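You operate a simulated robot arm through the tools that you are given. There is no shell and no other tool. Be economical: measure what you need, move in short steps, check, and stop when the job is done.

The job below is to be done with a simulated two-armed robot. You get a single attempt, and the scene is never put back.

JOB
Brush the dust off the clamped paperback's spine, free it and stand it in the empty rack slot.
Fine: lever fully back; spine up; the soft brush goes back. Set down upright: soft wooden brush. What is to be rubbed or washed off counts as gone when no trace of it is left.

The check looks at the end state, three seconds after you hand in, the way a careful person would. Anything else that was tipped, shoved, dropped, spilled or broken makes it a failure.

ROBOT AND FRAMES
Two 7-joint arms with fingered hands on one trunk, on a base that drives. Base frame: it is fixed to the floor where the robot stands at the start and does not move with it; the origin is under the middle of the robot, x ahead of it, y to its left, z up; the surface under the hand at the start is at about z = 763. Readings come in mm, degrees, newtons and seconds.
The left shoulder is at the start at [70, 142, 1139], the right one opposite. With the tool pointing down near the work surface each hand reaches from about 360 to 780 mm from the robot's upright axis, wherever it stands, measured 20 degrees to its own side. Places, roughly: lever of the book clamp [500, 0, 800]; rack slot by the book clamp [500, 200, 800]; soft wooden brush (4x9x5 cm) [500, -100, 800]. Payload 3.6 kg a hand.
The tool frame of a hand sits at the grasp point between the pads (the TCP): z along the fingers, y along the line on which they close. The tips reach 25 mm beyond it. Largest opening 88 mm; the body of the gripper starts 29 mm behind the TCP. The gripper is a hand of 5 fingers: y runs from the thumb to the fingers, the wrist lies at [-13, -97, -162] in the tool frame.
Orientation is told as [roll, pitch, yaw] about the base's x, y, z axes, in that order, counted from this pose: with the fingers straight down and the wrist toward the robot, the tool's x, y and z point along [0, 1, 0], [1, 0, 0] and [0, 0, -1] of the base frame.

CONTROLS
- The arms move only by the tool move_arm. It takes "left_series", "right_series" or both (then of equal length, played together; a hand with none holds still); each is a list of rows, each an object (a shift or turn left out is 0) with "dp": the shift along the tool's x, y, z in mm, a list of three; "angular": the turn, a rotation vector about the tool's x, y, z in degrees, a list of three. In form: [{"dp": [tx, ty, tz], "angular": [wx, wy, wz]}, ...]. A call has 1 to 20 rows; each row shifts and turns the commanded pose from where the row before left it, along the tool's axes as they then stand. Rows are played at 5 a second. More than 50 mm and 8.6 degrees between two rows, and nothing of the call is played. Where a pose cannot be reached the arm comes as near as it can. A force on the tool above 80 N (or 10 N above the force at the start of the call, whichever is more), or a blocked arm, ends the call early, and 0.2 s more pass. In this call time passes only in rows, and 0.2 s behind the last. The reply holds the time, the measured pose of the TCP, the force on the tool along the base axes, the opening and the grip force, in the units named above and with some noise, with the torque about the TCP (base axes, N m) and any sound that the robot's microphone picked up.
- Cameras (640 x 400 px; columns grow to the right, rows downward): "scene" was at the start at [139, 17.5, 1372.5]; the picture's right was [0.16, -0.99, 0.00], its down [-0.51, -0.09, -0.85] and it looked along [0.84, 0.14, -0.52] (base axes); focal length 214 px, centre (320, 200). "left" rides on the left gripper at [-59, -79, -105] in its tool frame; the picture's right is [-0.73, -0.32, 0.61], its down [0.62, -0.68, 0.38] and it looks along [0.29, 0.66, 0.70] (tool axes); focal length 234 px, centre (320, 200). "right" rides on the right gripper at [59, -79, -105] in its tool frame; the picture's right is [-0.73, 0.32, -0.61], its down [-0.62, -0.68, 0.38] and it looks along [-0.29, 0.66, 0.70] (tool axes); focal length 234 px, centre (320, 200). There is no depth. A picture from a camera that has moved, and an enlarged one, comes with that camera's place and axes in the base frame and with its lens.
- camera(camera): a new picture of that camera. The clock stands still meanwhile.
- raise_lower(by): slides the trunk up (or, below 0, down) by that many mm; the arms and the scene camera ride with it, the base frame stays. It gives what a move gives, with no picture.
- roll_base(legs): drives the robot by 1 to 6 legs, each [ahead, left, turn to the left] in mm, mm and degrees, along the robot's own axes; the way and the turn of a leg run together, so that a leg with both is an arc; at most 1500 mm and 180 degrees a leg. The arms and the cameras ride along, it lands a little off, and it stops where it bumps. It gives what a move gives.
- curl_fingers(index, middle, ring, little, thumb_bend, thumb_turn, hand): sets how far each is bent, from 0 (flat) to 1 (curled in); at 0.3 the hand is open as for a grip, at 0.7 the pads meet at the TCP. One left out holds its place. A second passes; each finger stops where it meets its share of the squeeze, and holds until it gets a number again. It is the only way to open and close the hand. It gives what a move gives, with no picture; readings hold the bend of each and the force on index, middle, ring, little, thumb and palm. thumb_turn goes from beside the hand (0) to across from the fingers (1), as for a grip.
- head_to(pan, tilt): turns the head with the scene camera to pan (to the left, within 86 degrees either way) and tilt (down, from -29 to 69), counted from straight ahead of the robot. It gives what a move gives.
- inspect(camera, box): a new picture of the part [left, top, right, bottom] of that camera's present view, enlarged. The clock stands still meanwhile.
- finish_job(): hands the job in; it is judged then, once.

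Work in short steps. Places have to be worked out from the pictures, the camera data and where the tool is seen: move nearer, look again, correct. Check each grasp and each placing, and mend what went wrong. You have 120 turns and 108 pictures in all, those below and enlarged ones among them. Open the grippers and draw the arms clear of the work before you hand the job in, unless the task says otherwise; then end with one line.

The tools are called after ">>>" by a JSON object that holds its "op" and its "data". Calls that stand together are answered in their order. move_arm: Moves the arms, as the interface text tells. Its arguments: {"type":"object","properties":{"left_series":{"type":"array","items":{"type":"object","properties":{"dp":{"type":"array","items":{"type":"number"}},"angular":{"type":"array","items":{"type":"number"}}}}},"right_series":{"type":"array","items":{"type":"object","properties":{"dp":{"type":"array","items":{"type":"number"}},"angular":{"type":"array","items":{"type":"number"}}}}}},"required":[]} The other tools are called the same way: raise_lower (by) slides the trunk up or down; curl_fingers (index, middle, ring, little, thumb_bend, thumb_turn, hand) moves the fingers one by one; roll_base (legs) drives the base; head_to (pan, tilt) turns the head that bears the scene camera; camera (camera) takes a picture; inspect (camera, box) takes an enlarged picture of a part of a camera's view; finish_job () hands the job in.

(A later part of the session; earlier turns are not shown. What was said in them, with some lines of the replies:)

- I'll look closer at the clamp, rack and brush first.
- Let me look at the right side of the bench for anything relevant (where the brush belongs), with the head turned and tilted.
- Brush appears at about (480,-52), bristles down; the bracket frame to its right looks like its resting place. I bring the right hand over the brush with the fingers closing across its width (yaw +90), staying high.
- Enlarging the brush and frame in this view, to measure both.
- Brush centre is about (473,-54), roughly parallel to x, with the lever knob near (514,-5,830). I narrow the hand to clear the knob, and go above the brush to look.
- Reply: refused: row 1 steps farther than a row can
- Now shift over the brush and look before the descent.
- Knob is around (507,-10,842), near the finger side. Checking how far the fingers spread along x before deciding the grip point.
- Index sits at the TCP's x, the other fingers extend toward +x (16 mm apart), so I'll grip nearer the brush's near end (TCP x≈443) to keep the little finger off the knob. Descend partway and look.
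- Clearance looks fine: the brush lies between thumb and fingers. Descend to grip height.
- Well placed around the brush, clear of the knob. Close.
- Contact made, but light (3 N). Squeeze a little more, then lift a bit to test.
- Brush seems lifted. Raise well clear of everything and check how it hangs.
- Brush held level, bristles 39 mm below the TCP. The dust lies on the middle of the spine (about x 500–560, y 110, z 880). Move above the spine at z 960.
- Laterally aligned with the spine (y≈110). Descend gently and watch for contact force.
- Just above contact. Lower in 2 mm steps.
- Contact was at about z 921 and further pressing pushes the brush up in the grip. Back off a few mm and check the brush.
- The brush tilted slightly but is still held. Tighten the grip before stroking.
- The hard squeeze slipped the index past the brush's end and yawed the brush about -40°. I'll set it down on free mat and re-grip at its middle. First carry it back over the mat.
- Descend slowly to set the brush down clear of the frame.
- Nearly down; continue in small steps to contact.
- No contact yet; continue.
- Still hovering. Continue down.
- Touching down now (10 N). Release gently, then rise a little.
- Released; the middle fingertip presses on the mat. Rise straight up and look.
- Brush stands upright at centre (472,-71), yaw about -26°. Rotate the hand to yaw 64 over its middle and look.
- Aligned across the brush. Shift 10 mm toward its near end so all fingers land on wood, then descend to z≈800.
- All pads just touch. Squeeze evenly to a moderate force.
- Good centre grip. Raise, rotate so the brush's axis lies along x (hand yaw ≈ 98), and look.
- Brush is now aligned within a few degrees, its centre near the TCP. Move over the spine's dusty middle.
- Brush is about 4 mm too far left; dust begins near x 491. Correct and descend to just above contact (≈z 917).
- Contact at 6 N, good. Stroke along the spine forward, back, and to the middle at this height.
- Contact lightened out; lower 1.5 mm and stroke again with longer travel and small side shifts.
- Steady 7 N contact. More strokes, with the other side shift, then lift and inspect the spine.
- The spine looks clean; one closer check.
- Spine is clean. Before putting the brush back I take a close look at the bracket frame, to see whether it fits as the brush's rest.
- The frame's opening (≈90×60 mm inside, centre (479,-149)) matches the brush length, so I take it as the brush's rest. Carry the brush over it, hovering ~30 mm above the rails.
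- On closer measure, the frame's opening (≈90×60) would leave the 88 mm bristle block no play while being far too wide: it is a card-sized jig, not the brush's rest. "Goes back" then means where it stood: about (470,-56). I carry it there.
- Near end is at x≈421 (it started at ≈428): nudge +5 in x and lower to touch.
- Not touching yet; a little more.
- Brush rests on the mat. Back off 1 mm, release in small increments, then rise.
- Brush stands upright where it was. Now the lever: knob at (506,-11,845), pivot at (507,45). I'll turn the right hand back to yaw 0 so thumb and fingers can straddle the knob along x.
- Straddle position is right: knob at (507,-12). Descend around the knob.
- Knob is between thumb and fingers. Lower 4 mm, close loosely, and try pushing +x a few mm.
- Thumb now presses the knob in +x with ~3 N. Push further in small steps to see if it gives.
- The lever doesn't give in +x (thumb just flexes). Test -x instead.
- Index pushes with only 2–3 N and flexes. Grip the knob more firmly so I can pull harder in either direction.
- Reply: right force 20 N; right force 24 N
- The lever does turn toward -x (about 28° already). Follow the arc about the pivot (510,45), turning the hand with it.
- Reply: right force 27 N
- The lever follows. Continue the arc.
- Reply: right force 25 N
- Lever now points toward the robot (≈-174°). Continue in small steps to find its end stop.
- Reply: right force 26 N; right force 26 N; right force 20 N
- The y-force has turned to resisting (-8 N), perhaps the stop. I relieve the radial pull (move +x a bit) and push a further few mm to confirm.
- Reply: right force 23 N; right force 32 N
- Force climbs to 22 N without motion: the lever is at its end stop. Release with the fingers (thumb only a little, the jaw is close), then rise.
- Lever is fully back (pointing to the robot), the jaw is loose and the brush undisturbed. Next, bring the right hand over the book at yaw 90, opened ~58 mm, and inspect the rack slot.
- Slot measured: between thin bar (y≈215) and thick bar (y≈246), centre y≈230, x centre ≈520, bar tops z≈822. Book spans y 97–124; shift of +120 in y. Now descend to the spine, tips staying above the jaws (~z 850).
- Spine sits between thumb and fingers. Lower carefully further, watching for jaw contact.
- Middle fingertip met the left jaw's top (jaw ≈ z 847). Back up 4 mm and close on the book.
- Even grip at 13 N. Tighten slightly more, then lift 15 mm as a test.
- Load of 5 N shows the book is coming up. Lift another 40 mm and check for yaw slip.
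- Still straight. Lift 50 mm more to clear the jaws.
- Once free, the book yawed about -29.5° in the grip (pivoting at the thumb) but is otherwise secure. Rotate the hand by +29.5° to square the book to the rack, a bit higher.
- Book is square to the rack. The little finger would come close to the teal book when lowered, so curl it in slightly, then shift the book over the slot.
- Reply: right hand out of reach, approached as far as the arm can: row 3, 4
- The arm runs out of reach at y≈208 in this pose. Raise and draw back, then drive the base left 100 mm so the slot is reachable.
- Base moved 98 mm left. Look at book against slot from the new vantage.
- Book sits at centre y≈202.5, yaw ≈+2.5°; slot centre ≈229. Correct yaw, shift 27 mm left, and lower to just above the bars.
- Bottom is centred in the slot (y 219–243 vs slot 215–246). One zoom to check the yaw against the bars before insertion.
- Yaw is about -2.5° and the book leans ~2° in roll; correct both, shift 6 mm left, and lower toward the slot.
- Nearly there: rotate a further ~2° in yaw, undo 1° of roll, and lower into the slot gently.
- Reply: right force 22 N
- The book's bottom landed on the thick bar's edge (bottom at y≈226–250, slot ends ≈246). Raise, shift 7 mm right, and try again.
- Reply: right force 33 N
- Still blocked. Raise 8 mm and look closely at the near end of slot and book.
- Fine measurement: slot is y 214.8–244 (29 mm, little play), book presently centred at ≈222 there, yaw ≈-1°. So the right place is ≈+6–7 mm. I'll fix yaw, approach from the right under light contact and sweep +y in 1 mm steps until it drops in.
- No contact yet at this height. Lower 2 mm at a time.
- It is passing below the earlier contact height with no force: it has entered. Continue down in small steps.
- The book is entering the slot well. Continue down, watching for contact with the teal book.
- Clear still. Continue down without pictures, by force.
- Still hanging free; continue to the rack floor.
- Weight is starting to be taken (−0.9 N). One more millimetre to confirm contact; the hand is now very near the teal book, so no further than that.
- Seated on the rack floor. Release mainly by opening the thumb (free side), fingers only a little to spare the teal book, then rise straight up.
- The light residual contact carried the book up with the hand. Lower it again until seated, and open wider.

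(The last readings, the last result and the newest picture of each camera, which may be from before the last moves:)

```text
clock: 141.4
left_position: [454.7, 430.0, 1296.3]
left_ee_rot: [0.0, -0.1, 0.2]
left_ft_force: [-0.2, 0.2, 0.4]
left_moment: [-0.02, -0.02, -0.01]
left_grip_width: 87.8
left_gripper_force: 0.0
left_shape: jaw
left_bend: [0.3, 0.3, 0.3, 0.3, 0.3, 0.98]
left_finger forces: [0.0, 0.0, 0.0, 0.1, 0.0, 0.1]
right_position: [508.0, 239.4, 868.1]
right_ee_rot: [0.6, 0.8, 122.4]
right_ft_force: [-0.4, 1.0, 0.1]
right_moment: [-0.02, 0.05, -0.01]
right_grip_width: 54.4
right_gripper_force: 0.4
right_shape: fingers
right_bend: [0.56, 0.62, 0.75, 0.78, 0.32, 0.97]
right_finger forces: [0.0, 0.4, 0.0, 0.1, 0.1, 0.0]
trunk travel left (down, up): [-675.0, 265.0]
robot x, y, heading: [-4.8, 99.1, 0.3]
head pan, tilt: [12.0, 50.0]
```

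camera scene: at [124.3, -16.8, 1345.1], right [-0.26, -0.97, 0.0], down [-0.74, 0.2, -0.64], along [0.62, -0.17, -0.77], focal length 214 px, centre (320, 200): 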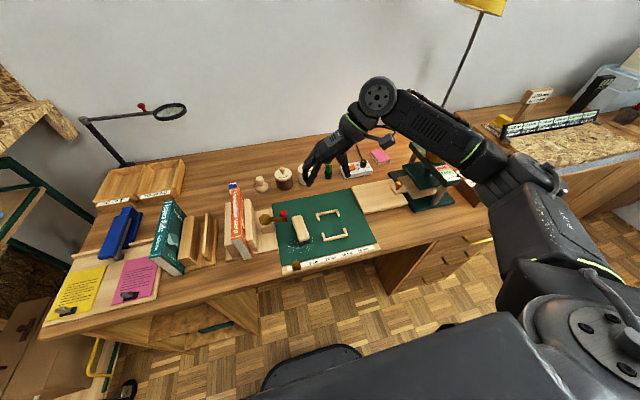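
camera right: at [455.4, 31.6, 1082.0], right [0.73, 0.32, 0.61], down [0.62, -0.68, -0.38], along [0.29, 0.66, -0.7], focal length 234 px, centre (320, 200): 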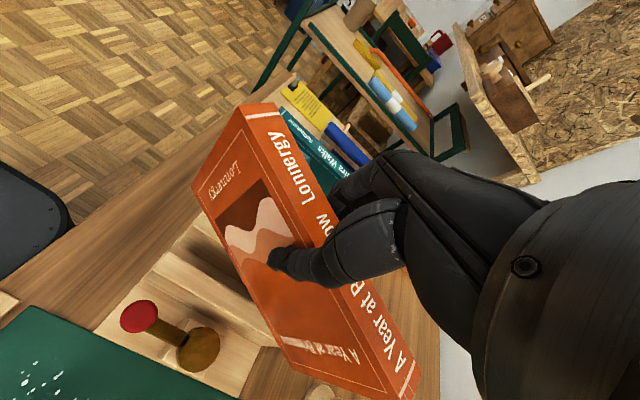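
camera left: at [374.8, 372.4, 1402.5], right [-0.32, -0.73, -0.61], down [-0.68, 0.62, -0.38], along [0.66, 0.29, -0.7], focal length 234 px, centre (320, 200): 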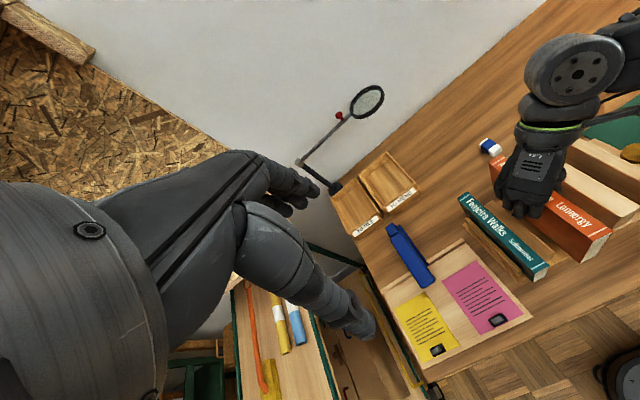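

All contact forces gone. Rise in small steps.

>>> {"op": "move_arm", "data": {"right_series": [{"dp": [0, 0, -4]}, {"dp": [0, 0, -6]}, {"dp": [0, 0, -8]}, {"dp": [0, 0, 0]}]}}

>>> {"op": "inspect", "data": {"camera": "scene", "box": [285, 160, 355, 240]}}

```text
clock: 142.4
left_position: [453.3, 431.6, 1296.5]
left_ee_rot: [0.0, 0.1, 0.2]
left_ft_force: [0.7, 0.5, 0.1]
left_moment: [0.0, -0.03, -0.01]
left_grip_width: 87.7
left_gripper_force: 0.1
left_shape: jaw
left_bend: [0.3, 0.3, 0.3, 0.3, 0.3, 0.98]
left_finger forces: [0.0, 0.0, 0.0, 0.1, 0.0, 0.1]
right_position: [508.0, 239.8, 885.8]
right_ee_rot: [0.5, 0.8, 122.5]
right_ft_force: [-0.5, 0.3, 0.6]
right_moment: [-0.02, 0.04, 0.0]
right_grip_width: 54.0
right_gripper_force: 0.2
right_shape: fingers
right_bend: [0.56, 0.62, 0.75, 0.78, 0.32, 0.97]
right_finger forces: [0.0, 0.0, 0.0, 0.1, 0.0, 0.1]
trunk travel left (down, up): [-675.0, 265.0]
robot x, y, heading: [-0.6, 95.5, 0.0]
head pan, tilt: [12.0, 50.0]
```

```text
5.00 times, centred on (320, 200) of scene
camera zoom: at [125.6, 116.7, 1345.1], right [0.21, -0.98, 0.0], down [-0.75, -0.16, -0.64], along [0.63, 0.13, -0.77], focal length 1072 px, centre (320, 200)
```

zoom: 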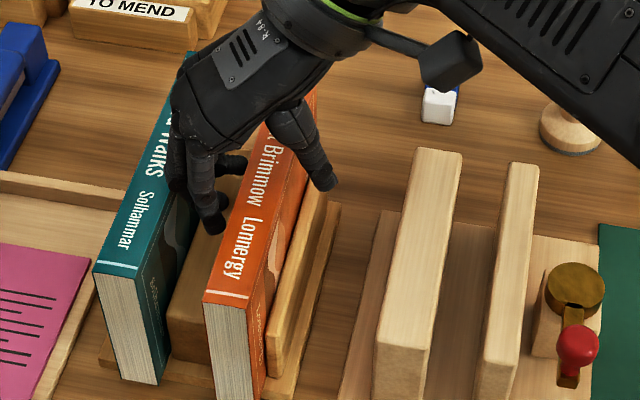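

The book stays seated, upright, spine up. Withdraw the hand upward and to the right, opening it, then a final look.

>>> {"op": "move_arm", "data": {"right_series": [{"dp": [0, 0, -20]}, {"dp": [0, 0, -40]}, {"dp": [0, 0, -45]}, {"dp": [0, 0, -45]}, {"dp": [0, 0, -45]}, {"dp": [21, -34, 0]}, {"dp": [21, -34, 0]}, {"dp": [21, -34, 0]}, {"dp": [21, -34, 0]}, {"dp": [21, -34, 0]}, {"dp": [0, 0, 0]}]}}

>>> {"op": "curl_fingers", "data": {"hand": "right", "index": 0.3, "middle": 0.3, "ring": 0.3, "little": 0.3, "thumb_bend": 0.3}}

>>> {"op": "inspect", "data": {"camera": "scene", "box": [250, 140, 450, 300]}}

```text
clock: 144.8
left_position: [454.3, 432.0, 1296.2]
left_ee_rot: [0.0, -0.2, 0.2]
left_ft_force: [-0.1, 0.1, 0.6]
left_moment: [-0.01, 0.03, -0.02]
left_grip_width: 87.9
left_gripper_force: 0.0
left_shape: jaw
left_bend: [0.3, 0.3, 0.3, 0.3, 0.3, 0.98]
left_finger forces: [0.0, 0.0, 0.0, 0.0, 0.0, 0.0]
right_position: [511.2, 40.8, 1081.9]
right_ee_rot: [0.7, 0.8, 122.6]
right_ft_force: [-0.2, 0.9, -0.5]
right_moment: [0.02, -0.01, -0.01]
right_grip_width: 54.4
right_gripper_force: 0.0
right_shape: fingers
right_bend: [0.56, 0.62, 0.75, 0.78, 0.32, 0.97]
right_finger forces: [0.1, 0.1, 0.0, 0.0, 0.1, 0.0]
trunk travel left (down, up): [-675.0, 265.0]
robot x, y, heading: [2.9, 98.6, 0.2]
head pan, tilt: [12.0, 50.0]
```

```text
clock: 145.8
left_position: [452.9, 429.9, 1297.6]
left_ee_rot: [-0.1, 0.0, 0.1]
left_ft_force: [-0.1, 0.1, 0.4]
left_moment: [0.0, 0.0, -0.01]
left_grip_width: 87.6
left_gripper_force: 0.2
left_shape: jaw
left_bend: [0.3, 0.3, 0.3, 0.3, 0.3, 0.98]
left_finger forces: [0.0, 0.0, 0.0, 0.1, 0.0, 0.0]
right_position: [511.2, 42.3, 1083.8]
right_ee_rot: [0.6, 0.8, 122.5]
right_ft_force: [-0.1, 0.4, -0.1]
right_moment: [-0.02, 0.0, 0.03]
right_grip_width: 84.4
right_gripper_force: 0.1
right_shape: fingers
right_bend: [0.3, 0.3, 0.3, 0.3, 0.3, 0.97]
right_finger forces: [0.0, 0.1, 0.0, 0.0, 0.1, 0.0]
trunk travel left (down, up): [-675.0, 265.0]
robot x, y, heading: [-1.9, 97.1, 0.1]
head pan, tilt: [12.0, 50.0]
```

```text
2.50 times, centred on (350, 220) of scene
camera zoom: at [125.5, 116.7, 1345.1], right [0.21, -0.98, 0.0], down [-0.75, -0.16, -0.64], along [0.63, 0.13, -0.77], focal length 536 px, centre (245, 150)
```

zoom: 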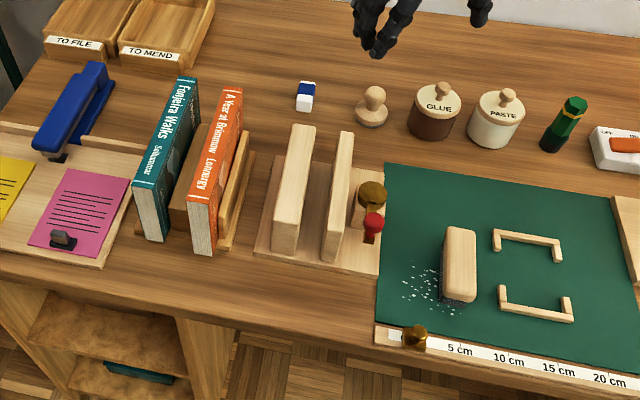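

Everything checks out: the spine is clean, the lever is at its stop, the book stands spine up in the slot, and the brush is upright back where it started. The arms are clear.

>>> {"op": "finish_job", "data": {}}

```text
The job is handed in.
```

I brushed the spine until no dust was visible and turned the lever back to its stop. The paperback stands spine up in the rack slot, and the soft brush is upright on the mat within about a centimetre of where it started. I took "goes back" to mean that spot, because the bracket frame beside it looked too short for the brush.
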